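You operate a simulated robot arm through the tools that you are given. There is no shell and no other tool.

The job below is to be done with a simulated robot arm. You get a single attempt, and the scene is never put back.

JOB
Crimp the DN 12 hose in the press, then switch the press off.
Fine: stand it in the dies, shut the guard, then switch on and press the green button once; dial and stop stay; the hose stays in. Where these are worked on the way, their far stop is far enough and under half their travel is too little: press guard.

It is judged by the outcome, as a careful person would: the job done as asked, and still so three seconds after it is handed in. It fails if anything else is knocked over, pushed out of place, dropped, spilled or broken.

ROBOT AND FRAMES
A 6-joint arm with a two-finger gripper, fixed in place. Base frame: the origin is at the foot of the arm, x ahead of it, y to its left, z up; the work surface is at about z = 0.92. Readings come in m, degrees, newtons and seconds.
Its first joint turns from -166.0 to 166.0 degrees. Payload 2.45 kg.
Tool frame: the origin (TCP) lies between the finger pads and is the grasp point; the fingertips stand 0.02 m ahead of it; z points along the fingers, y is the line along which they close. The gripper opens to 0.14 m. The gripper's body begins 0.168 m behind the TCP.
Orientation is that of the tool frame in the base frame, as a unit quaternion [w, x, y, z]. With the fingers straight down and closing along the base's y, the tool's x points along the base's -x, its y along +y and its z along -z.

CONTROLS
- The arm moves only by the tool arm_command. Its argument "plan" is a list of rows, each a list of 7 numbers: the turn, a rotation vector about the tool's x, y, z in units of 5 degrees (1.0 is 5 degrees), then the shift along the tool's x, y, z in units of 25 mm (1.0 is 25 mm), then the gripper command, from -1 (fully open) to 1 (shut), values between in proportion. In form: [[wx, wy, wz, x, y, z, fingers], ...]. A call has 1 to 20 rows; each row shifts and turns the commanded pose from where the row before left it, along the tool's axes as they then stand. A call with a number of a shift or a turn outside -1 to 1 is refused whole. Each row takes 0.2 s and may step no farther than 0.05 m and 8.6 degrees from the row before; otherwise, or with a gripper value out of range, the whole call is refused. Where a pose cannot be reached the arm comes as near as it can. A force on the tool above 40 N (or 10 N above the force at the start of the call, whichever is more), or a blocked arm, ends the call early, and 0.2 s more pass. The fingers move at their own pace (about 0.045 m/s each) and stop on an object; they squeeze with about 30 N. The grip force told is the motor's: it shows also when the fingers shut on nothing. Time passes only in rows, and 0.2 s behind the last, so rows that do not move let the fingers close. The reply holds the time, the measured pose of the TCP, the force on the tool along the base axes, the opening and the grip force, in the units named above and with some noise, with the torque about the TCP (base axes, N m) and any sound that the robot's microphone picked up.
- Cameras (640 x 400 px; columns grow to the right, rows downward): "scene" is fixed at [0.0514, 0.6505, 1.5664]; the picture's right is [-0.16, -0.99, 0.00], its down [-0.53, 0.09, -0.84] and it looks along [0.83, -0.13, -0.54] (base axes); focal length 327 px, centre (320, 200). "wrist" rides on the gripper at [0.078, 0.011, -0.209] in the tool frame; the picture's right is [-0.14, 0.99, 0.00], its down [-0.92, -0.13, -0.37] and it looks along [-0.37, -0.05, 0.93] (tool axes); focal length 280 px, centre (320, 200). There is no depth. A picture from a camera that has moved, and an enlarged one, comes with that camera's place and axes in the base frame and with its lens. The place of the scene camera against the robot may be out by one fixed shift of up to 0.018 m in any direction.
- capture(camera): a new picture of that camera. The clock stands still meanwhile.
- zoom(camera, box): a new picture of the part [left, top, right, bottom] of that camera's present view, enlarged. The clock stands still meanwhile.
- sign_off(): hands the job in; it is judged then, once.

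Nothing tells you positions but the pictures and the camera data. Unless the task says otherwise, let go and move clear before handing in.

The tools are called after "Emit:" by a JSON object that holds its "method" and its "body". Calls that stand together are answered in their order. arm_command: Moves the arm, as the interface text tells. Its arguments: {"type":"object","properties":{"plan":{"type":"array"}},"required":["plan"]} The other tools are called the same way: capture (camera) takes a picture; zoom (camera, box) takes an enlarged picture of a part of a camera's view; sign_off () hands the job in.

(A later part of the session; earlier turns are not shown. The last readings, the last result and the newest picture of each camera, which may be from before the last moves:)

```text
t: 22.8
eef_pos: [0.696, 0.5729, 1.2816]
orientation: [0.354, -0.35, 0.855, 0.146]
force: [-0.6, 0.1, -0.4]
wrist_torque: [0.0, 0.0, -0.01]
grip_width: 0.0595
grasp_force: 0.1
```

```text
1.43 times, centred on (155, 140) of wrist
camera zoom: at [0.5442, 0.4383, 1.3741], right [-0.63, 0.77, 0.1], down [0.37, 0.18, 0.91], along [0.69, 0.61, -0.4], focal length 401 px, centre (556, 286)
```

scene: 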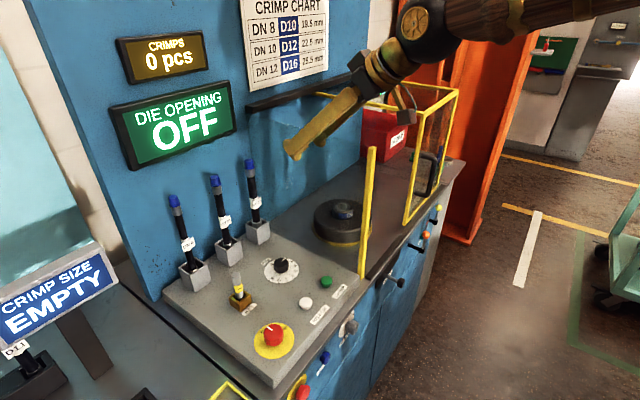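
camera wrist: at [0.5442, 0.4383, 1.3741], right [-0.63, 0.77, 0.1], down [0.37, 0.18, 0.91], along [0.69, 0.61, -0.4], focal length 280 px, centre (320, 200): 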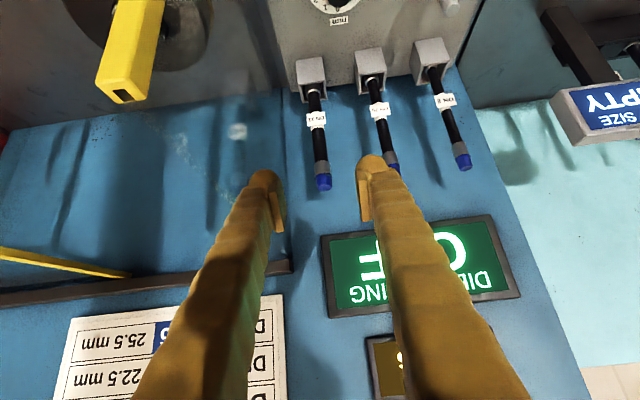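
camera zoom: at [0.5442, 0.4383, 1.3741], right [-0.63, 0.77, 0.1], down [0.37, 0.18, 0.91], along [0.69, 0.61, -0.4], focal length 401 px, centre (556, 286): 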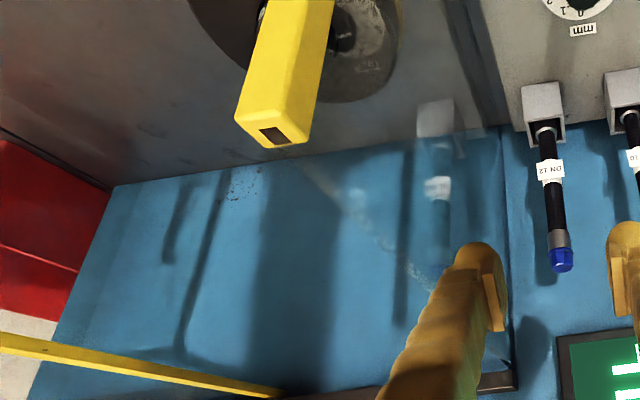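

There is a fixed clear pane at u≈0.15 reaching z≈1.27, so the hose must go around the front post and not sideways. I'll turn the tool 20° about vertical to keep the gripper clear of the pane, then go to a pre-grasp at the DN 12 hose.

Emit:
{"method": "arm_command", "body": {"plan": [[0.707, 0, 0.707, 0, 0, 0, 0.15], [0.707, 0, 0.707, 0, 0, 0, 0.15], [0.707, 0, 0.707, 0, 0, 0, 0.15], [0.707, 0, 0.707, 0, 0, 0, 0.15], [0, 0, 0, 0, 0.83, 0, 0.15], [0, 0, 0, 0, 0.83, 0, 0.15], [0, 0, 0, 0, 0.83, 0, 0.15], [0, 0, 0, 0, 0, 0.895, 0.15], [0, 0, 0, 0, 0, 0.895, 0.15], [0, 0, 0, 0, 0, 0.895, 0.15], [0, 0, 0, 0, 0, 0, 0.15]]}}

Emit:
{"method": "capture", "body": {"camera": "wrist"}}

Emit:
{"method": "capture", "body": {"camera": "scene"}}

Emit:
{"method": "zoom", "body": {"camera": "wrist", "box": [260, 80, 400, 220]}}

```text
t: 25.2
eef_pos: [0.7112, 0.6496, 1.2347]
orientation: [0.373, -0.197, 0.903, 0.083]
force: [1.0, -0.1, 0.6]
wrist_torque: [0.02, 0.01, -0.01]
grip_width: 0.0592
grasp_force: 0.0
```

```text
taken
camera wrist: at [0.5223, 0.5736, 1.3281], right [-0.32, 0.94, 0.1], down [0.41, 0.04, 0.91], along [0.85, 0.34, -0.4], focal length 280 px, centre (320, 200)
```

wrist: 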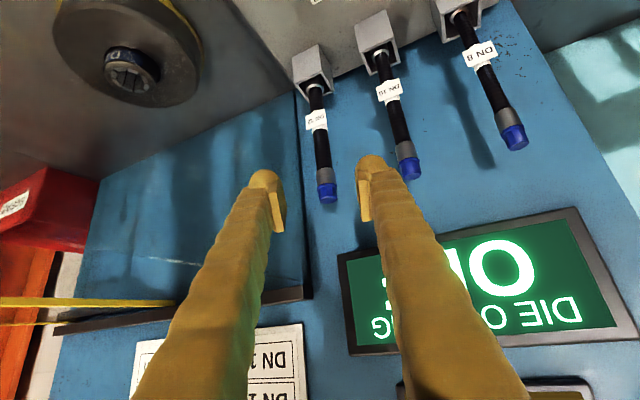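

```text
taken
```

scene: 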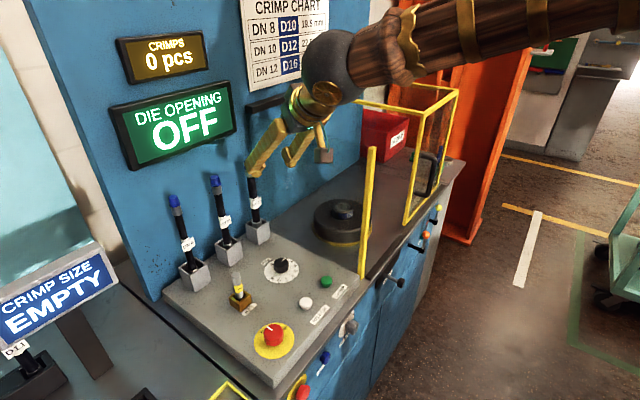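

```text
2.86 times, centred on (330, 150) of wrist
camera zoom: at [0.5223, 0.5736, 1.3281], right [-0.32, 0.94, 0.1], down [0.41, 0.04, 0.91], along [0.85, 0.34, -0.4], focal length 801 px, centre (291, 343)
```

zoom: 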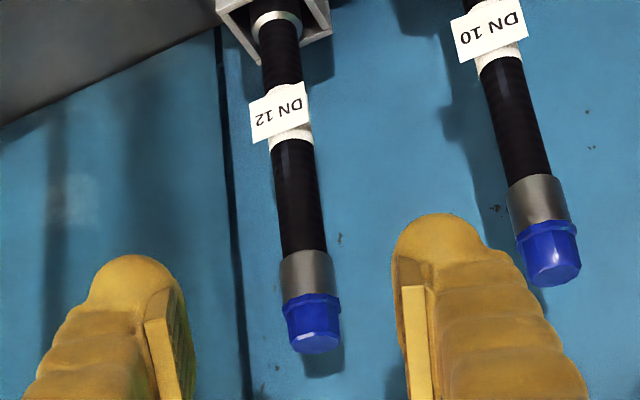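

The hose lies almost exactly on the tool axis, about 0.19 m ahead. I'll move in along the tool direction, halfway first.

Emit:
{"method": "arm_command", "body": {"plan": [[0, 0, 0, 0, 0.06, 0.85, 0.15], [0, 0, 0, 0, 0.06, 0.85, 0.15], [0, 0, 0, 0, 0, 0.85, 0.15], [0, 0, 0, 0, 0, 0.85, 0.15], [0, 0, 0, 0, 0, 0.85, 0.15], [0, 0, 0, 0, 0, 0, 0.15]]}}

Emit:
{"method": "capture", "body": {"camera": "wrist"}}

Emit:
{"method": "zoom", "body": {"camera": "scene", "box": [200, 80, 380, 260]}}

```text
t: 26.6
eef_pos: [0.779, 0.6828, 1.1628]
orientation: [0.373, -0.197, 0.903, 0.084]
force: [-0.7, 0.2, 0.5]
wrist_torque: [0.0, 0.02, -0.05]
grip_width: 0.0596
grasp_force: 0.1
```

```text
taken
camera wrist: at [0.5901, 0.6083, 1.2565], right [-0.32, 0.94, 0.1], down [0.41, 0.04, 0.91], along [0.85, 0.34, -0.4], focal length 280 px, centre (320, 200)
```

wrist: 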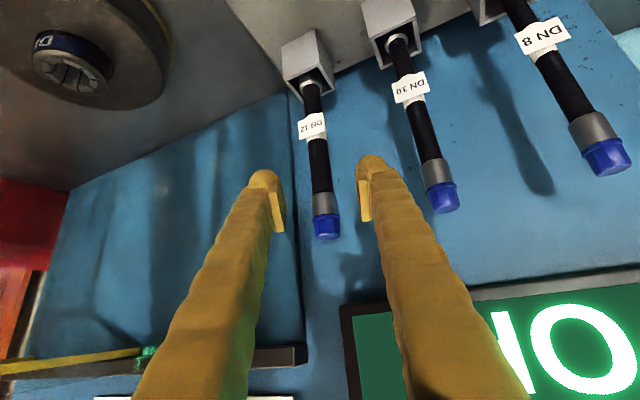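

```text
2.22 times, centred on (290, 170) of scene
camera zoom: at [0.0514, 0.6505, 1.5664], right [-0.16, -0.99, 0.0], down [-0.53, 0.09, -0.84], along [0.83, -0.13, -0.54], focal length 726 px, centre (387, 267)
```

zoom: 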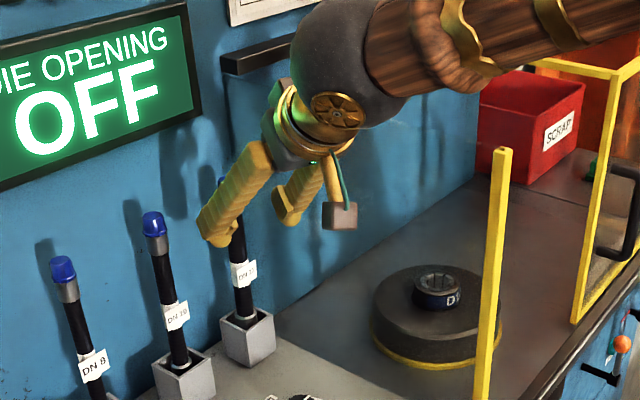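

The alignment is good and the hose is centred between the fingers. I'll complete the approach.

Emit:
{"method": "arm_command", "body": {"plan": [[0, 0, 0, 0, 0, 0.85, 0.15], [0, 0, 0, 0, 0, 0.85, 0.15], [0, 0, 0, 0, 0, 0.85, 0.15], [0, 0, 0, 0, 0, 0.85, 0.15], [0, 0, 0, 0, 0, 0, 0.15]]}}

Emit:
{"method": "capture", "body": {"camera": "wrist"}}

Emit:
{"method": "zoom", "body": {"camera": "scene", "box": [200, 80, 380, 260]}}

```text
t: 27.8
eef_pos: [0.8342, 0.7088, 1.099]
orientation: [0.372, -0.197, 0.903, 0.083]
force: [0.2, 0.0, 0.2]
wrist_torque: [0.01, 0.03, -0.01]
grip_width: 0.0595
grasp_force: 0.1
```

```text
taken
camera wrist: at [0.6453, 0.6332, 1.1929], right [-0.32, 0.94, 0.1], down [0.41, 0.04, 0.91], along [0.85, 0.34, -0.4], focal length 280 px, centre (320, 200)
```

wrist: 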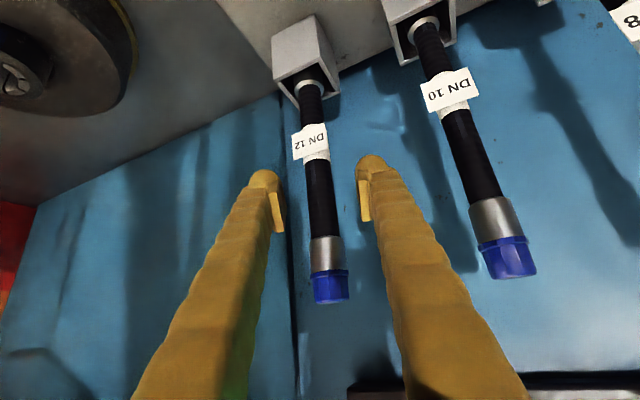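

```text
2.22 times, centred on (290, 170) of scene
camera zoom: at [0.0514, 0.6505, 1.5664], right [-0.16, -0.99, 0.0], down [-0.53, 0.09, -0.84], along [0.83, -0.13, -0.54], focal length 726 px, centre (387, 267)
```

zoom: 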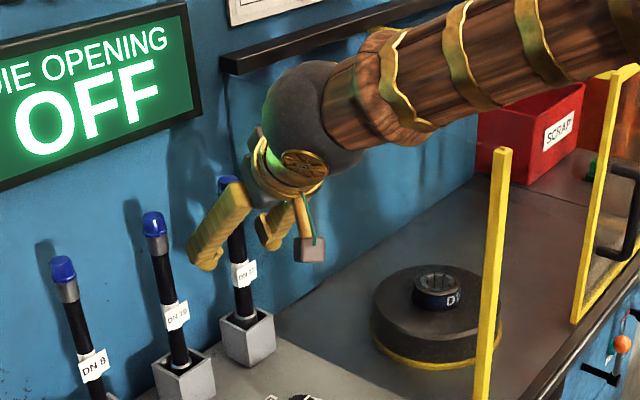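

The hose is centred at the grasp point, just above its tag. I'll close the fingers on it.

Emit:
{"method": "arm_command", "body": {"plan": [[0, 0, 0, 0, 0, 0, 0.5], [0, 0, 0, 0, 0, 0, 0.8], [0, 0, 0, 0, 0, 0, 1], [0, 0, 0, 0, 0, 0, 1], [0, 0, 0, 0, 0, 0, 1], [0, 0, 0, 0, 0, 0, 1]]}}

Emit:
{"method": "capture", "body": {"camera": "wrist"}}

```text
t: 29.2
eef_pos: [0.8351, 0.7078, 1.1001]
orientation: [0.372, -0.196, 0.903, 0.082]
force: [0.4, -0.5, 0.1]
wrist_torque: [-0.12, -0.06, -0.01]
grip_width: 0.0208
grasp_force: 29.8
```

```text
taken
camera wrist: at [0.6452, 0.6332, 1.193], right [-0.32, 0.94, 0.1], down [0.41, 0.04, 0.91], along [0.85, 0.34, -0.4], focal length 280 px, centre (320, 200)
```

wrist: 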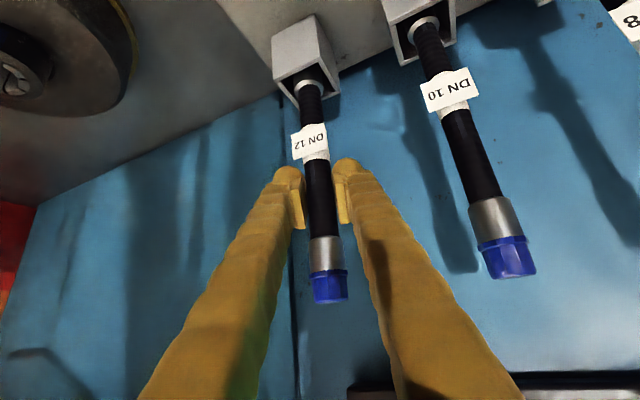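

The grip is firm at 29.8 N on about 21 mm. The OFF display hangs just above the hose at z≈1.25, so I'll lift straight up only about 7 cm, check, and then draw back from the wall.

Emit:
{"method": "arm_command", "body": {"plan": [[0, 0, 0, -0.495, 0, -0.495, 1], [0, 0, 0, -0.495, 0, -0.495, 1], [0, 0, 0, -0.495, 0, -0.495, 1], [0, 0, 0, -0.495, 0, -0.495, 1], [0, 0, 0, 0, 0, 0, 1]]}}

Emit:
{"method": "capture", "body": {"camera": "wrist"}}

Emit:
{"method": "zoom", "body": {"camera": "scene", "box": [190, 90, 350, 260]}}

```text
t: 30.4
eef_pos: [0.8359, 0.7086, 1.1692]
orientation: [0.373, -0.196, 0.903, 0.082]
force: [0.7, 0.6, -3.3]
wrist_torque: [0.0, -0.01, -0.03]
grip_width: 0.0204
grasp_force: 29.9
```

```text
taken
camera wrist: at [0.6461, 0.6338, 1.2616], right [-0.32, 0.94, 0.1], down [0.41, 0.04, 0.91], along [0.85, 0.34, -0.4], focal length 280 px, centre (320, 200)
```

wrist: 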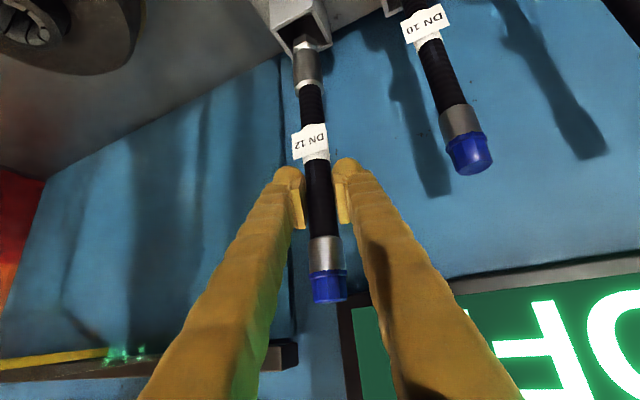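

```text
2.35 times, centred on (270, 175) of scene
camera zoom: at [0.0514, 0.6505, 1.5664], right [-0.16, -0.99, 0.0], down [-0.53, 0.09, -0.84], along [0.83, -0.13, -0.54], focal length 769 px, centre (438, 259)
```

zoom: 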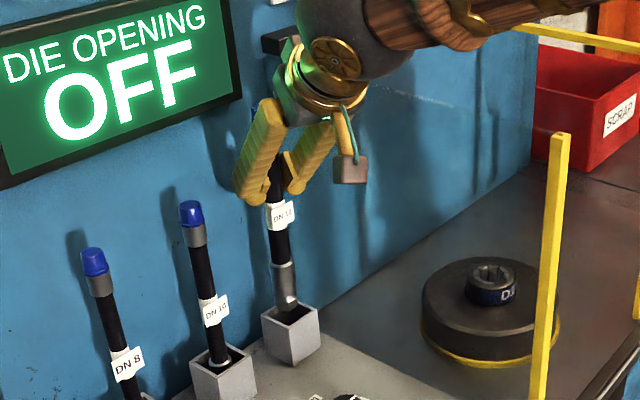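

The hose has come up, showing a lower ferrule. I'll zoom in to see whether its tip is clear of the holder.

Emit:
{"method": "zoom", "body": {"camera": "scene", "box": [235, 170, 295, 250]}}

Emit:
{"method": "zoom", "body": {"camera": "wrist", "box": [240, 0, 380, 120]}}

Emit:
{"method": "zoom", "body": {"camera": "wrist", "box": [260, 220, 440, 400]}}

```text
5.00 times, centred on (265, 210) of scene
camera zoom: at [0.0514, 0.6505, 1.5664], right [-0.16, -0.99, 0.0], down [-0.53, 0.09, -0.84], along [0.83, -0.13, -0.54], focal length 1634 px, centre (595, 150)
```

zoom: 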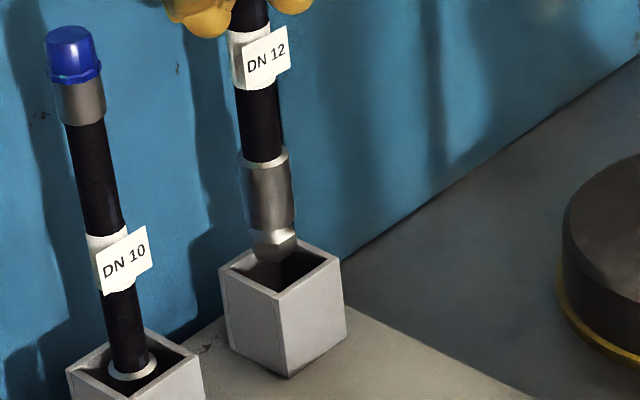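

```text
3.33 times, centred on (310, 60) of wrist
camera zoom: at [0.6461, 0.6338, 1.2616], right [-0.32, 0.94, 0.1], down [0.41, 0.04, 0.91], along [0.85, 0.34, -0.4], focal length 935 px, centre (353, 667)
```

zoom: 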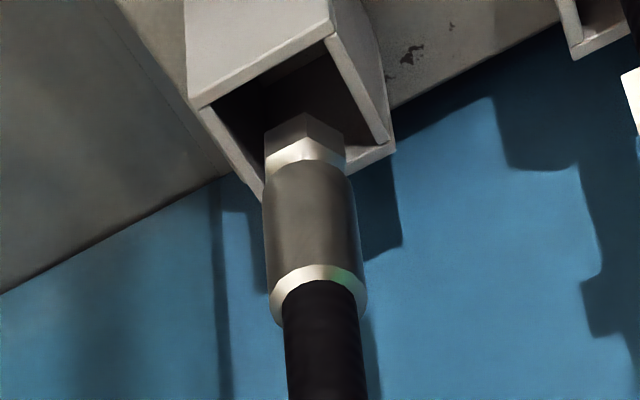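

```text
2.22 times, centred on (350, 310) of wrist
camera zoom: at [0.6461, 0.6338, 1.2616], right [-0.32, 0.94, 0.1], down [0.41, 0.04, 0.91], along [0.85, 0.34, -0.4], focal length 623 px, centre (253, -44)
```

zoom: 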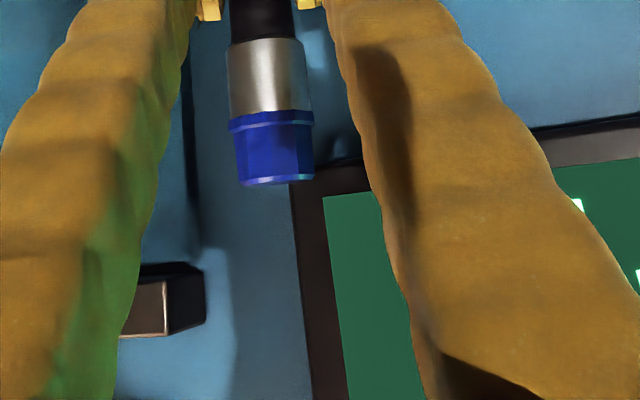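

The hose tip is at about z 0.98, just at the holder rim, and the display is set back at w≈1.14, so there is room. I'll lift 4.5 cm more, then pull the hose straight back from the wall.

Emit:
{"method": "arm_command", "body": {"plan": [[0, 0, 0, -0.6, 0, -0.6, 1], [0, 0, 0, -0.6, 0, -0.6, 1], [0, 0, 0, 0, 0, 0, 1]]}}

Emit:
{"method": "capture", "body": {"camera": "wrist"}}

Emit:
{"method": "zoom", "body": {"camera": "scene", "box": [190, 90, 350, 260]}}

```text
t: 31.2
eef_pos: [0.8349, 0.7076, 1.2107]
orientation: [0.373, -0.196, 0.903, 0.082]
force: [-0.2, 0.3, -3.9]
wrist_torque: [-0.01, -0.02, 0.04]
grip_width: 0.0205
grasp_force: 30.0
```

```text
taken
camera wrist: at [0.6458, 0.6325, 1.304], right [-0.32, 0.94, 0.1], down [0.41, 0.04, 0.91], along [0.85, 0.34, -0.4], focal length 280 px, centre (320, 200)
```

wrist: 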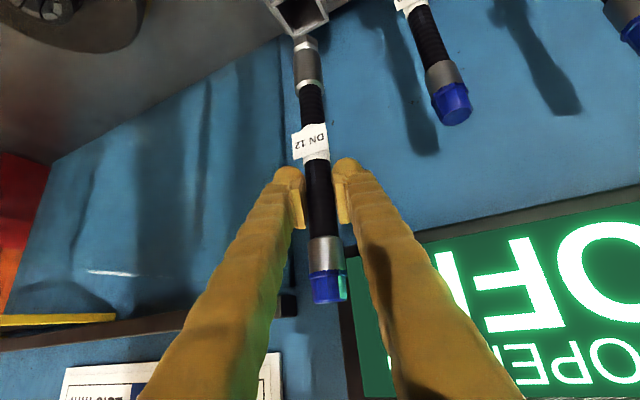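

```text
2.35 times, centred on (270, 175) of scene
camera zoom: at [0.0514, 0.6505, 1.5664], right [-0.16, -0.99, 0.0], down [-0.53, 0.09, -0.84], along [0.83, -0.13, -0.54], focal length 769 px, centre (438, 259)
```

zoom: 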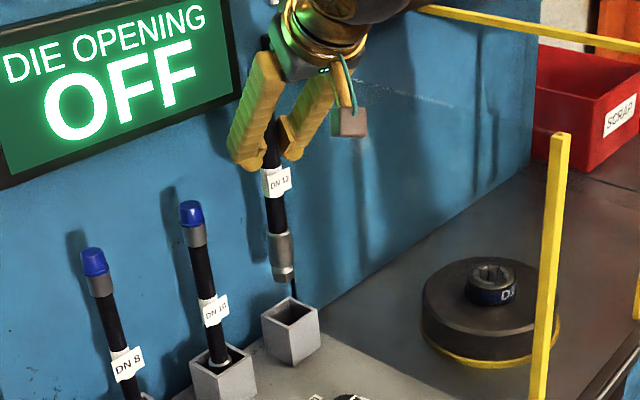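

The hose is fully clear of the holder. I'll pull it back toward the front, past the post line.

Emit:
{"method": "arm_command", "body": {"plan": [[0, 0, 0, 0.532, -0.274, -0.532, 1], [0, 0, 0, 0.532, -0.274, -0.532, 1], [0, 0, 0, 0.7, -0.36, -0.7, 1], [0, 0, 0, 0.7, -0.36, -0.7, 1], [0, 0, 0, 0.7, -0.36, -0.7, 1], [0, 0, 0, 0.7, -0.36, -0.7, 1], [0, 0, 0, 0.7, -0.36, -0.7, 1], [0, 0, 0, 0.7, -0.36, -0.7, 1], [0, 0, 0, 0.7, -0.36, -0.7, 1], [0, 0, 0, 0.7, -0.36, -0.7, 1], [0, 0, 0, 0.7, -0.36, -0.7, 1], [0, 0, 0, 0.7, -0.36, -0.7, 1], [0, 0, 0, 0.7, -0.36, -0.7, 1], [0, 0, 0, 0.7, -0.36, -0.7, 1], [0, 0, 0, 0.532, -0.274, -0.532, 1], [0, 0, 0, 0, 0, 0, 1]]}}

Emit:
{"method": "capture", "body": {"camera": "scene"}}

Emit:
{"method": "capture", "body": {"camera": "wrist"}}

```text
t: 34.6
eef_pos: [0.567, 0.4457, 1.2114]
orientation: [0.372, -0.196, 0.904, 0.082]
force: [0.3, -0.2, -4.7]
wrist_torque: [-0.02, -0.03, -0.04]
grip_width: 0.0204
grasp_force: 30.1
```

```text
taken
```

scene: 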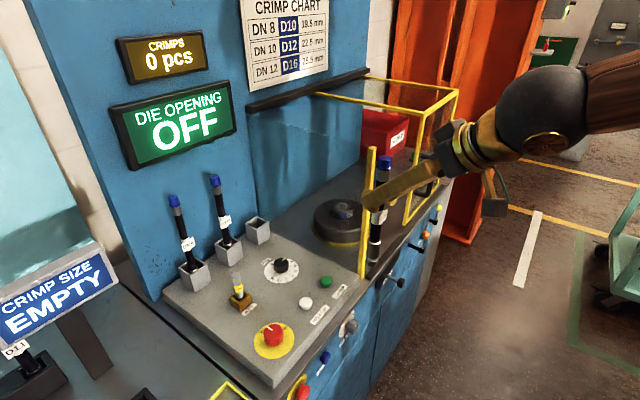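

```text
taken
camera wrist: at [0.3782, 0.3692, 1.3046], right [-0.32, 0.94, 0.1], down [0.41, 0.04, 0.91], along [0.85, 0.34, -0.4], focal length 280 px, centre (320, 200)
```

wrist: 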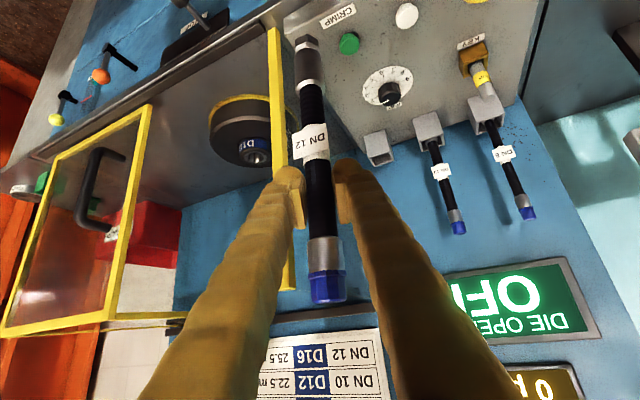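

The hose is now out in front. I'll step back another 2 cm, then go right past the post to the die's line.

Emit:
{"method": "arm_command", "body": {"plan": [[0, 0, 0, 0.532, -0.274, -0.532, 1], [0, 0, 0, -0.2344, -0.911, 0.2344, 1], [0, 0, 0, -0.2344, -0.911, 0.2344, 1], [0, 0, 0, -0.2344, -0.911, 0.2344, 1], [0, 0, 0, -0.2344, -0.911, 0.2344, 1], [0, 0, 0, -0.2344, -0.911, 0.2344, 1], [0, 0, 0, -0.2344, -0.911, 0.2344, 1], [0, 0, 0, -0.2344, -0.911, 0.2344, 1], [0, 0, 0, -0.2344, -0.911, 0.2344, 1], [0, 0, 0, -0.2344, -0.911, 0.2344, 1], [0, 0, 0, -0.2344, -0.911, 0.2344, 1], [0, 0, 0, 0, 0, 0, 1]]}}

Emit:
{"method": "capture", "body": {"camera": "scene"}}

Emit:
{"method": "capture", "body": {"camera": "wrist"}}

```text
t: 37.2
eef_pos: [0.7255, 0.2594, 1.2102]
orientation: [0.373, -0.195, 0.903, 0.082]
force: [-0.2, -0.4, -4.3]
wrist_torque: [-0.02, 0.0, -0.01]
grip_width: 0.0202
grasp_force: 29.9
```

```text
taken
```

scene: 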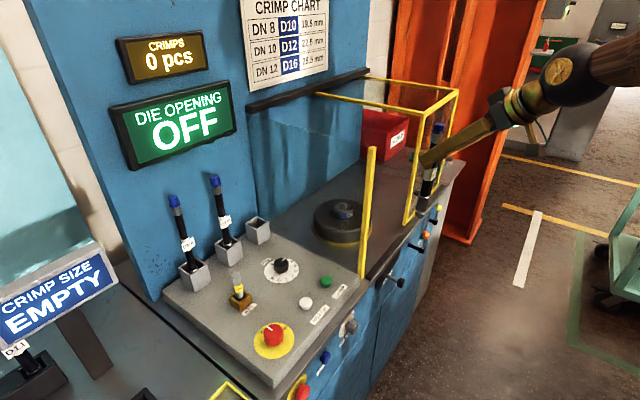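

```text
taken
camera wrist: at [0.5366, 0.1842, 1.3033], right [-0.32, 0.94, 0.1], down [0.41, 0.04, 0.91], along [0.85, 0.34, -0.4], focal length 280 px, centre (320, 200)
```

wrist: 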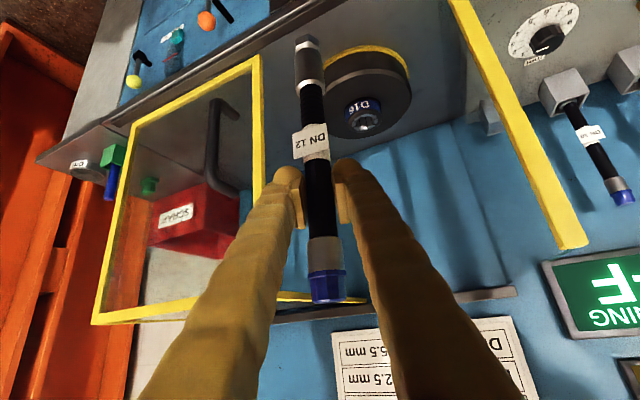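

The hose is in front of the die. I'll check the die position closely from here before moving in.

Emit:
{"method": "zoom", "body": {"camera": "wrist", "box": [300, 60, 420, 160]}}

Emit:
{"method": "zoom", "body": {"camera": "wrist", "box": [260, 20, 380, 320]}}

```text
4.00 times, centred on (360, 110) of wrist
camera zoom: at [0.5366, 0.1842, 1.3033], right [-0.32, 0.94, 0.1], down [0.41, 0.04, 0.91], along [0.85, 0.34, -0.4], focal length 1122 px, centre (160, 560)
```

zoom: 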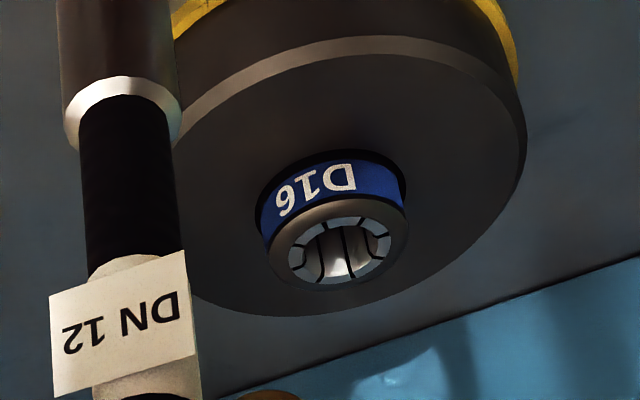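

```text
1.33 times, centred on (320, 170) of wrist
camera zoom: at [0.5366, 0.1842, 1.3033], right [-0.32, 0.94, 0.1], down [0.41, 0.04, 0.91], along [0.85, 0.34, -0.4], focal length 374 px, centre (320, 240)
```

zoom: 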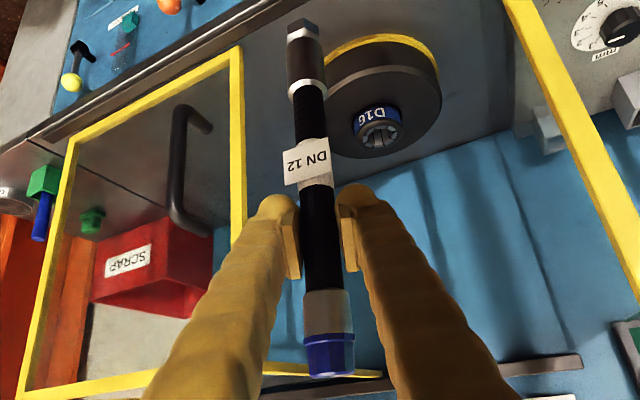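

The die centre is confirmed at u≈0.319, w≈0.949, z≈0.967. I'll move the hose forward over it with about 5 cm of clearance.

Emit:
{"method": "arm_command", "body": {"plan": [[0, 0, 0, -0.6606, 0.348, 0.6606, 1], [0, 0, 0, -0.6606, 0.348, 0.6606, 1], [0, 0, 0, -0.6606, 0.348, 0.6606, 1], [0, 0, 0, -0.6606, 0.348, 0.6606, 1], [0, 0, 0, -0.6606, 0.348, 0.6606, 1], [0, 0, 0, -0.6606, 0.348, 0.6606, 1], [0, 0, 0, -0.6606, 0.348, 0.6606, 1], [0, 0, 0, -0.6606, 0.348, 0.6606, 1], [0, 0, 0, -0.6606, 0.348, 0.6606, 1], [0, 0, 0, -0.6606, 0.348, 0.6606, 1], [0, 0, 0, 0, 0, 0, 1]]}}

Emit:
{"method": "capture", "body": {"camera": "scene"}}

Emit:
{"method": "capture", "body": {"camera": "wrist"}}

Emit:
{"method": "zoom", "body": {"camera": "scene", "box": [290, 140, 410, 260]}}

Emit:
{"method": "zoom", "body": {"camera": "wrist", "box": [250, 0, 390, 130]}}

```text
t: 39.6
eef_pos: [0.901, 0.4342, 1.2115]
orientation: [0.373, -0.196, 0.903, 0.082]
force: [0.6, -0.4, -3.7]
wrist_torque: [-0.02, 0.02, -0.01]
grip_width: 0.0203
grasp_force: 29.6
```

```text
taken
```

scene: 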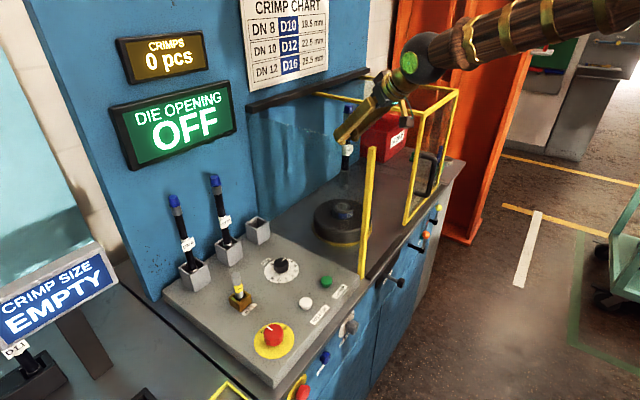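

```text
taken
camera wrist: at [0.7116, 0.3582, 1.3046], right [-0.32, 0.94, 0.1], down [0.41, 0.04, 0.91], along [0.85, 0.34, -0.4], focal length 280 px, centre (320, 200)
```

wrist: 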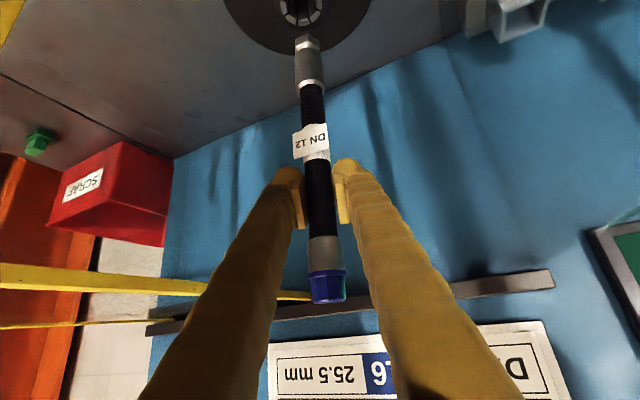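

```text
3.33 times, centred on (350, 200) of scene
camera zoom: at [0.0514, 0.6505, 1.5664], right [-0.16, -0.99, 0.0], down [-0.53, 0.09, -0.84], along [0.83, -0.13, -0.54], focal length 1089 px, centre (220, 200)
```

zoom: 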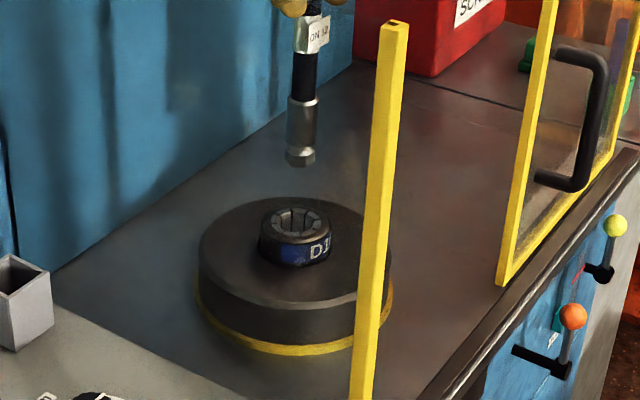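

```text
3.08 times, centred on (320, 65) of wrist
camera zoom: at [0.7116, 0.3582, 1.3046], right [-0.32, 0.94, 0.1], down [0.41, 0.04, 0.91], along [0.85, 0.34, -0.4], focal length 863 px, centre (320, 615)
```

zoom: 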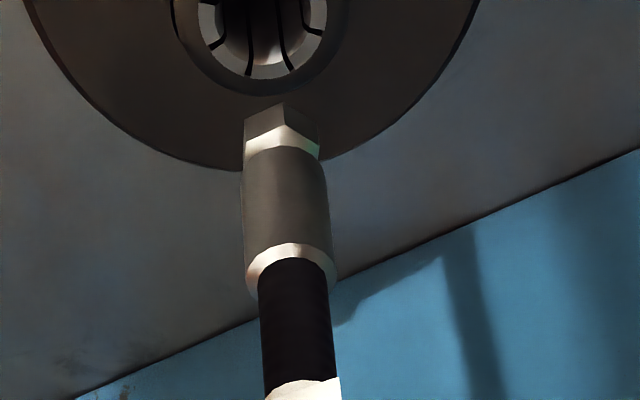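

The hose hangs over the die. Comparing the tip with the mouth in both views, it needs about 5–7 mm forward and 4 mm right. I'll apply part of that, lower 4.5 cm and compare again close up.

Emit:
{"method": "arm_command", "body": {"plan": [[0, 0, 0, -0.07, -0.07, 0.07, 1], [0, 0, 0, -0.07, -0.07, 0.07, 1], [0, 0, 0, 0.424, 0, 0.424, 1], [0, 0, 0, 0.424, 0, 0.424, 1], [0, 0, 0, 0.424, 0, 0.424, 1], [0, 0, 0, 0, 0, 0, 1]]}}

Emit:
{"method": "capture", "body": {"camera": "wrist"}}

Emit:
{"method": "zoom", "body": {"camera": "scene", "box": [310, 165, 370, 235]}}

Emit:
{"method": "zoom", "body": {"camera": "wrist", "box": [250, 0, 360, 100]}}

```text
t: 41.0
eef_pos: [0.9062, 0.4334, 1.1676]
orientation: [0.372, -0.196, 0.903, 0.083]
force: [1.2, 0.0, -3.8]
wrist_torque: [-0.07, -0.02, 0.05]
grip_width: 0.0203
grasp_force: 29.8
```

```text
taken
camera wrist: at [0.7154, 0.3586, 1.2609], right [-0.32, 0.94, 0.1], down [0.41, 0.04, 0.91], along [0.85, 0.34, -0.4], focal length 280 px, centre (320, 200)
```

wrist: 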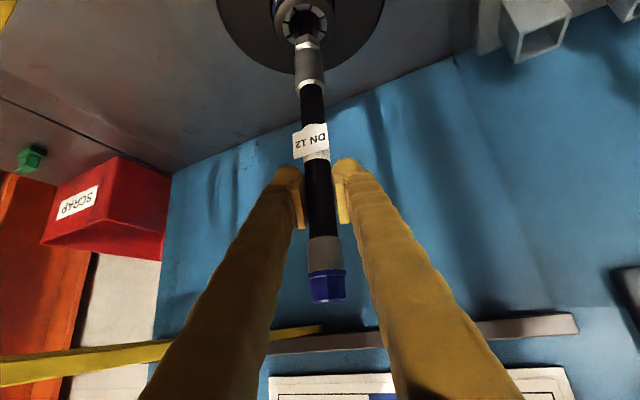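

```text
5.71 times, centred on (340, 200) of scene
camera zoom: at [0.0514, 0.6505, 1.5664], right [-0.16, -0.99, 0.0], down [-0.53, 0.09, -0.84], along [0.83, -0.13, -0.54], focal length 1868 px, centre (206, 200)
```

zoom: 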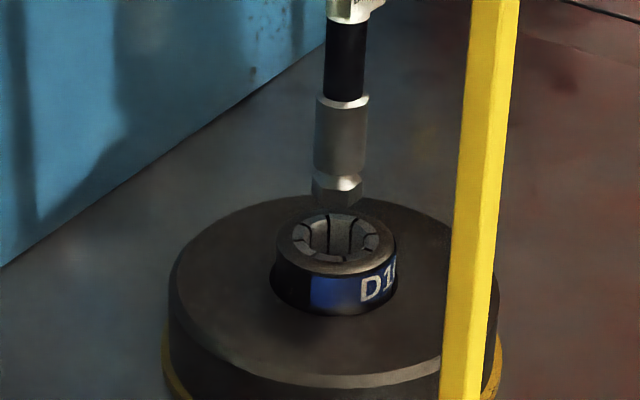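

```text
4.00 times, centred on (305, 50) of wrist
camera zoom: at [0.7154, 0.3586, 1.2609], right [-0.32, 0.94, 0.1], down [0.41, 0.04, 0.91], along [0.85, 0.34, -0.4], focal length 1122 px, centre (380, 800)
```

zoom: 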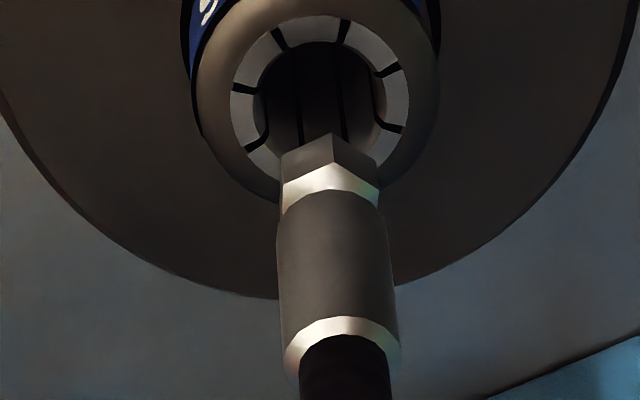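

The tip and mouth now align within about 2–3 mm. I'll nudge right about 2 mm, lower 2 cm more and compare at nearly the same height.

Emit:
{"method": "arm_command", "body": {"plan": [[0, 0, 0, -0.028, -0.072, 0.028, 1], [0, 0, 0, 0.3, 0, 0.3, 1], [0, 0, 0, 0.3, 0, 0.3, 1], [0, 0, 0, 0, 0, 0, 1]]}}

Emit:
{"method": "zoom", "body": {"camera": "scene", "box": [320, 175, 360, 225]}}

Emit:
{"method": "zoom", "body": {"camera": "wrist", "box": [250, 0, 360, 100]}}

```text
t: 42.0
eef_pos: [0.9065, 0.4335, 1.1448]
orientation: [0.373, -0.196, 0.903, 0.083]
force: [-1.3, -0.3, -4.0]
wrist_torque: [-0.04, 0.04, 0.01]
grip_width: 0.0202
grasp_force: 29.8
```

```text
8.00 times, centred on (340, 200) of scene
camera zoom: at [0.0514, 0.6505, 1.5664], right [-0.16, -0.99, 0.0], down [-0.53, 0.09, -0.84], along [0.83, -0.13, -0.54], focal length 2614 px, centre (160, 200)
```

zoom: 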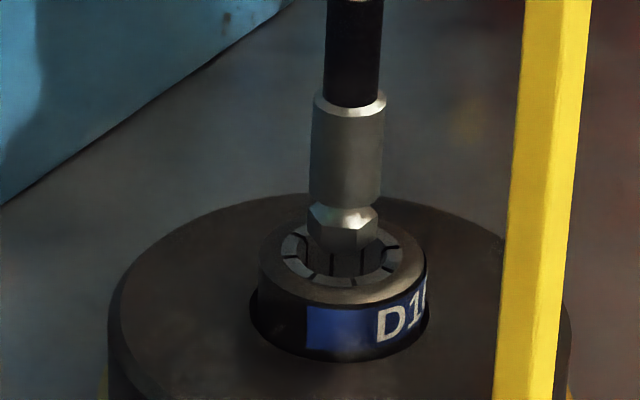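

```text
4.00 times, centred on (305, 50) of wrist
camera zoom: at [0.7186, 0.3578, 1.2391], right [-0.32, 0.94, 0.1], down [0.41, 0.04, 0.91], along [0.85, 0.34, -0.4], focal length 1122 px, centre (380, 800)
```

zoom: 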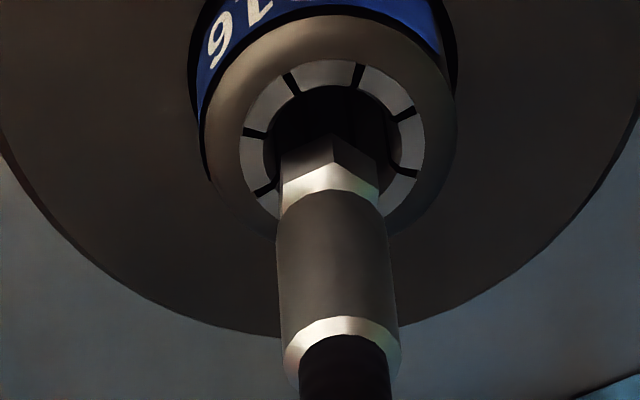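

The tip is at the mouth and centred in both views. I'll lower slowly into the dies and watch the force.

Emit:
{"method": "arm_command", "body": {"plan": [[0, 0, 0, 0.17, 0, 0.17, 1], [0, 0, 0, 0.17, 0, 0.17, 1], [0, 0, 0, 0.17, 0, 0.17, 1], [0, 0, 0, 0.17, 0, 0.17, 1], [0, 0, 0, 0, 0, 0, 1]]}}

Emit:
{"method": "zoom", "body": {"camera": "scene", "box": [320, 175, 360, 225]}}

Emit:
{"method": "zoom", "body": {"camera": "wrist", "box": [250, 0, 360, 100]}}

```text
t: 42.7
eef_pos: [0.9077, 0.4315, 1.1344]
orientation: [0.376, -0.196, 0.902, 0.084]
force: [0.6, 1.1, 3.6]
wrist_torque: [0.14, -0.16, 0.02]
grip_width: 0.0203
grasp_force: 29.5
stopped in row 3: the force on the tool passed its limit at 51 N (the readings are from after the stop); the commanded pose is now the measured one
```

```text
8.00 times, centred on (340, 200) of scene
camera zoom: at [0.0514, 0.6505, 1.5664], right [-0.16, -0.99, 0.0], down [-0.53, 0.09, -0.84], along [0.83, -0.13, -0.54], focal length 2614 px, centre (160, 200)
```

zoom: 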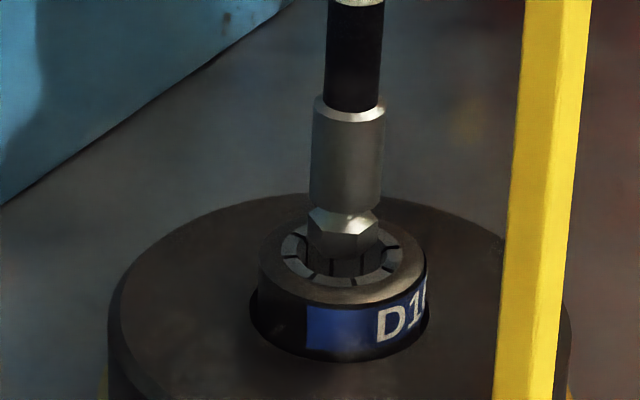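

```text
4.00 times, centred on (305, 50) of wrist
camera zoom: at [0.7185, 0.3568, 1.227], right [-0.32, 0.94, 0.1], down [0.41, 0.04, 0.91], along [0.85, 0.34, -0.39], focal length 1122 px, centre (380, 800)
```

zoom: 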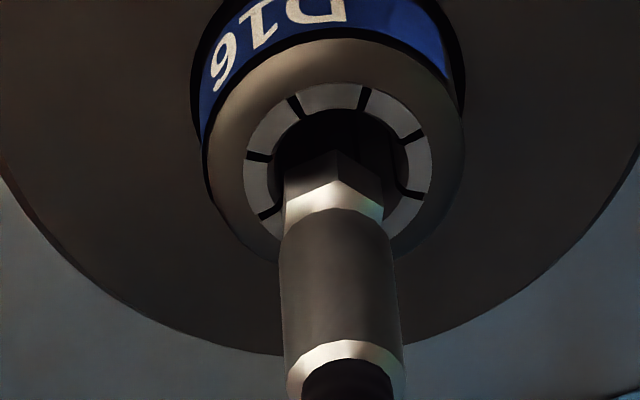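

The hose touched the rim of the die before entering, so it is off centre by several millimetres. I'll look in more detail before correcting.

Emit:
{"method": "zoom", "body": {"camera": "scene", "box": [328, 192, 358, 216]}}

Emit:
{"method": "zoom", "body": {"camera": "wrist", "box": [270, 0, 350, 70]}}

Emit:
{"method": "capture", "body": {"camera": "wrist"}}

Emit:
{"method": "zoom", "body": {"camera": "scene", "box": [300, 90, 420, 230]}}

```text
16.00 times, centred on (343, 204) of scene
camera zoom: at [0.0514, 0.6505, 1.5664], right [-0.16, -0.99, 0.0], down [-0.53, 0.09, -0.84], along [0.83, -0.13, -0.54], focal length 5229 px, centre (-48, 136)
```

zoom: 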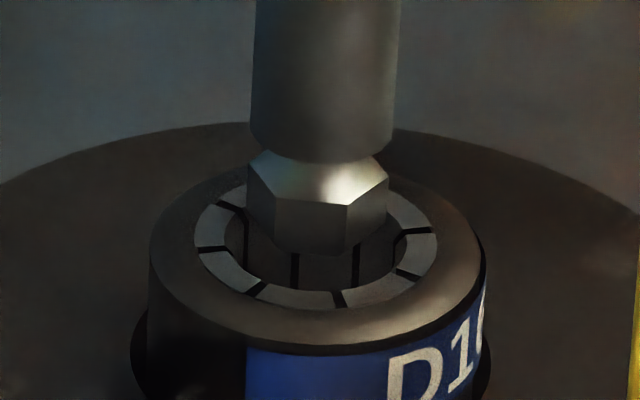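

```text
5.71 times, centred on (310, 35) of wrist
camera zoom: at [0.7185, 0.3568, 1.227], right [-0.32, 0.94, 0.1], down [0.41, 0.04, 0.91], along [0.85, 0.34, -0.39], focal length 1602 px, centre (377, 1143)
```

zoom: 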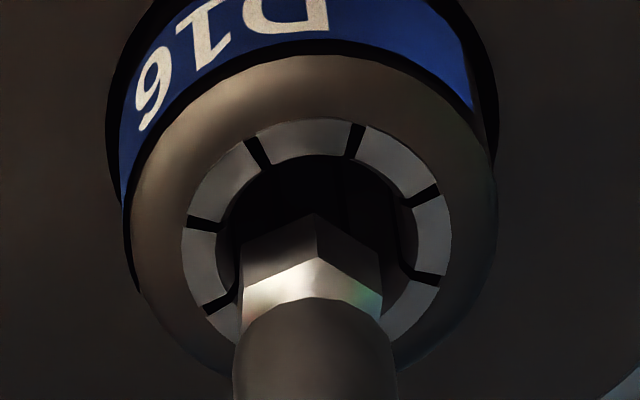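

```text
taken
camera wrist: at [0.7185, 0.3568, 1.227], right [-0.32, 0.94, 0.1], down [0.41, 0.04, 0.91], along [0.85, 0.34, -0.39], focal length 280 px, centre (320, 200)
```

wrist: 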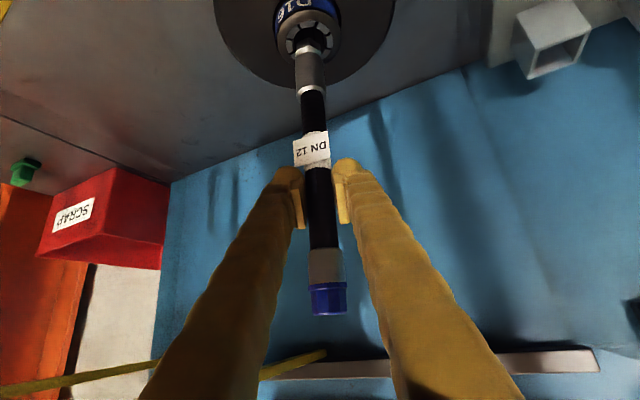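

```text
2.86 times, centred on (360, 160) of scene
camera zoom: at [0.0514, 0.6505, 1.5664], right [-0.16, -0.99, 0.0], down [-0.53, 0.09, -0.84], along [0.83, -0.13, -0.54], focal length 934 px, centre (206, 314)
```

zoom: 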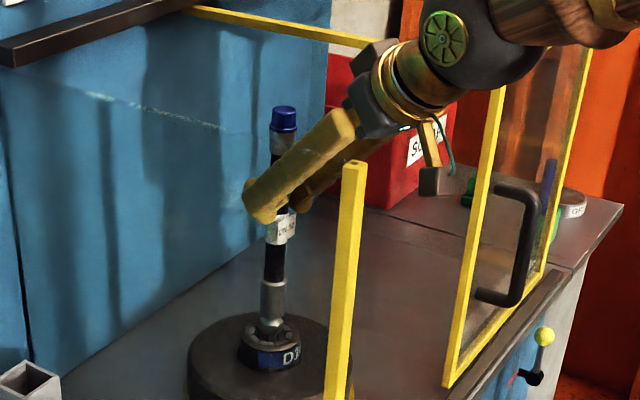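

The two views agree roughly that the hose tip is 7–8 mm too far forward and about 3–4 mm too far right of the die centre. I'll lift 1 cm, shift back and look again.

Emit:
{"method": "arm_command", "body": {"plan": [[0, 0, 0, -0.2, 0, -0.2, 1], [0, 0, 0, -0.2, 0, -0.2, 1], [0, 0, 0, 0.212, 0.14, -0.212, 1], [0, 0, 0, 0, 0, 0, 1]]}}

Emit:
{"method": "zoom", "body": {"camera": "scene", "box": [328, 192, 358, 216]}}

Emit:
{"method": "zoom", "body": {"camera": "wrist", "box": [270, 0, 350, 70]}}

Emit:
{"method": "capture", "body": {"camera": "wrist"}}

```text
t: 43.7
eef_pos: [0.9009, 0.4344, 1.1463]
orientation: [0.376, -0.196, 0.902, 0.084]
force: [0.0, 0.4, -4.3]
wrist_torque: [0.02, -0.01, 0.02]
grip_width: 0.02
grasp_force: 30.1
```

```text
16.00 times, centred on (343, 204) of scene
camera zoom: at [0.0514, 0.6505, 1.5664], right [-0.16, -0.99, 0.0], down [-0.53, 0.09, -0.84], along [0.83, -0.13, -0.54], focal length 5229 px, centre (-48, 136)
```

zoom: 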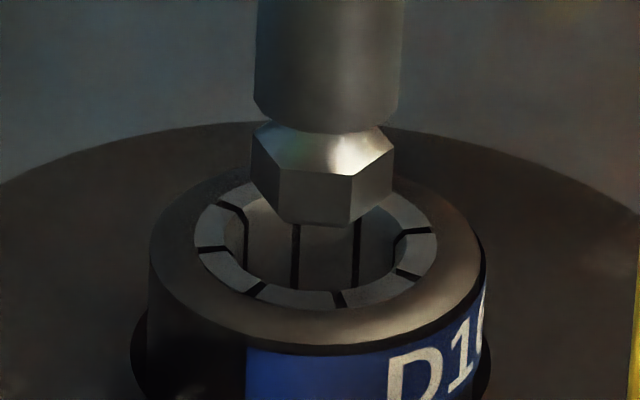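

```text
5.71 times, centred on (310, 35) of wrist
camera zoom: at [0.711, 0.3583, 1.2392], right [-0.32, 0.94, 0.1], down [0.41, 0.04, 0.91], along [0.85, 0.34, -0.4], focal length 1602 px, centre (377, 1143)
```

zoom: 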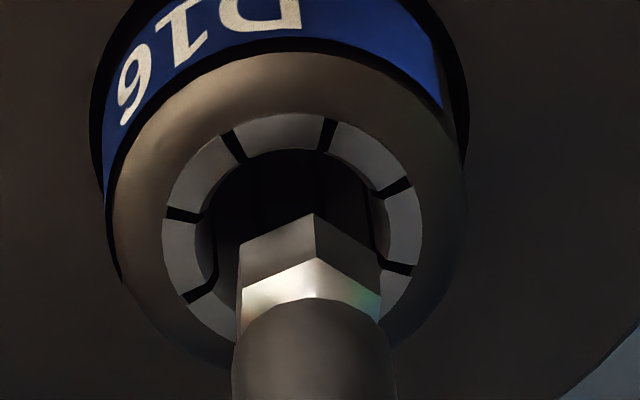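

```text
taken
camera wrist: at [0.711, 0.3583, 1.2392], right [-0.32, 0.94, 0.1], down [0.41, 0.04, 0.91], along [0.85, 0.34, -0.4], focal length 280 px, centre (320, 200)
```

wrist: 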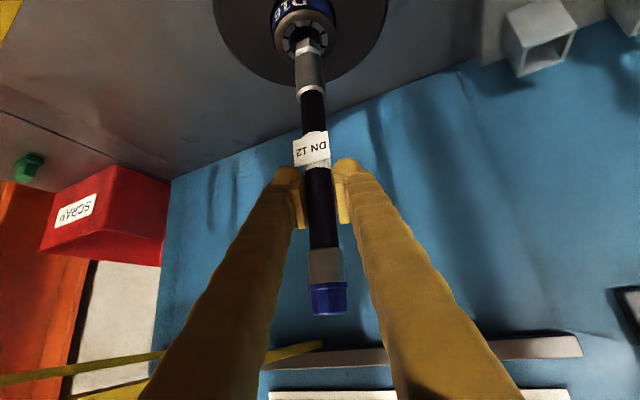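

By my best estimate the tip is now centred within about 1–2 mm and roughly 1.5 cm above the mouth. I'll lower in small steps, watching the vertical force.

Emit:
{"method": "arm_command", "body": {"plan": [[0, 0, 0, 0.085, 0, 0.085, 1], [0, 0, 0, 0.085, 0, 0.085, 1], [0, 0, 0, 0.085, 0, 0.085, 1], [0, 0, 0, 0.0425, 0, 0.0425, 1]]}}

Emit:
{"method": "zoom", "body": {"camera": "scene", "box": [328, 192, 358, 216]}}

Emit:
{"method": "zoom", "body": {"camera": "wrist", "box": [270, 0, 350, 70]}}

```text
t: 44.7
eef_pos: [0.9002, 0.4328, 1.1384]
orientation: [0.375, -0.197, 0.902, 0.084]
force: [-0.4, 0.1, -4.5]
wrist_torque: [-0.02, 0.01, 0.04]
grip_width: 0.0202
grasp_force: 30.1
```

```text
16.00 times, centred on (343, 204) of scene
camera zoom: at [0.0514, 0.6505, 1.5664], right [-0.16, -0.99, 0.0], down [-0.53, 0.09, -0.84], along [0.83, -0.13, -0.54], focal length 5229 px, centre (-48, 136)
```

zoom: 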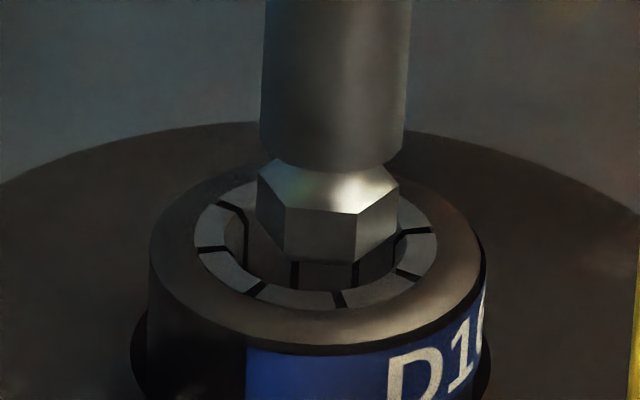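

```text
5.71 times, centred on (310, 35) of wrist
camera zoom: at [0.7106, 0.3571, 1.2302], right [-0.32, 0.94, 0.1], down [0.41, 0.04, 0.91], along [0.85, 0.34, -0.4], focal length 1602 px, centre (377, 1143)
```

zoom: 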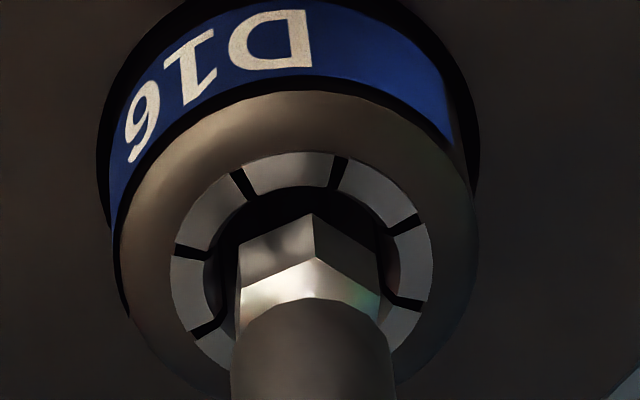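

I've found an error in how I projected the ring centre. With that fixed, all four measurements agree: the tip is about 5 mm too far back and 0.7 mm left, and about 6 mm above the mouth. I'll correct that and verify.

Emit:
{"method": "arm_command", "body": {"plan": [[0, 0, 0, -0.07, -0.014, 0.07, 1], [0, 0, 0, -0.07, -0.014, 0.07, 1], [0, 0, 0, 0, 0, 0, 1]]}}

Emit:
{"method": "zoom", "body": {"camera": "scene", "box": [328, 192, 358, 216]}}

Emit:
{"method": "zoom", "body": {"camera": "wrist", "box": [270, 0, 350, 70]}}

```text
t: 45.5
eef_pos: [0.9054, 0.4341, 1.1374]
orientation: [0.377, -0.196, 0.902, 0.084]
force: [0.4, -0.4, -4.0]
wrist_torque: [-0.03, -0.02, 0.02]
grip_width: 0.0202
grasp_force: 29.9
```

```text
16.00 times, centred on (343, 204) of scene
camera zoom: at [0.0514, 0.6505, 1.5664], right [-0.16, -0.99, 0.0], down [-0.53, 0.09, -0.84], along [0.83, -0.13, -0.54], focal length 5229 px, centre (-48, 136)
```

zoom: 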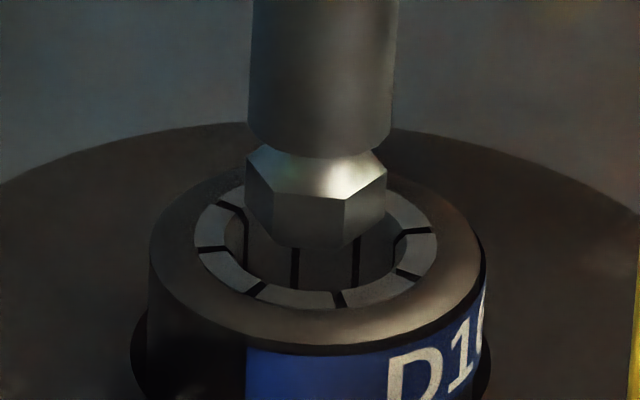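

```text
5.71 times, centred on (310, 35) of wrist
camera zoom: at [0.7155, 0.3585, 1.2306], right [-0.32, 0.94, 0.1], down [0.41, 0.04, 0.91], along [0.85, 0.34, -0.4], focal length 1602 px, centre (377, 1143)
```

zoom: 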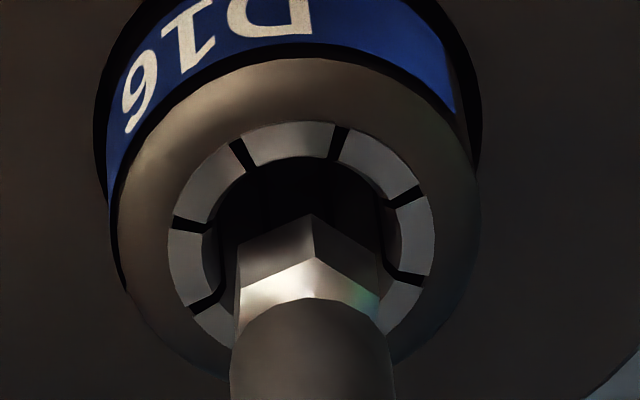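

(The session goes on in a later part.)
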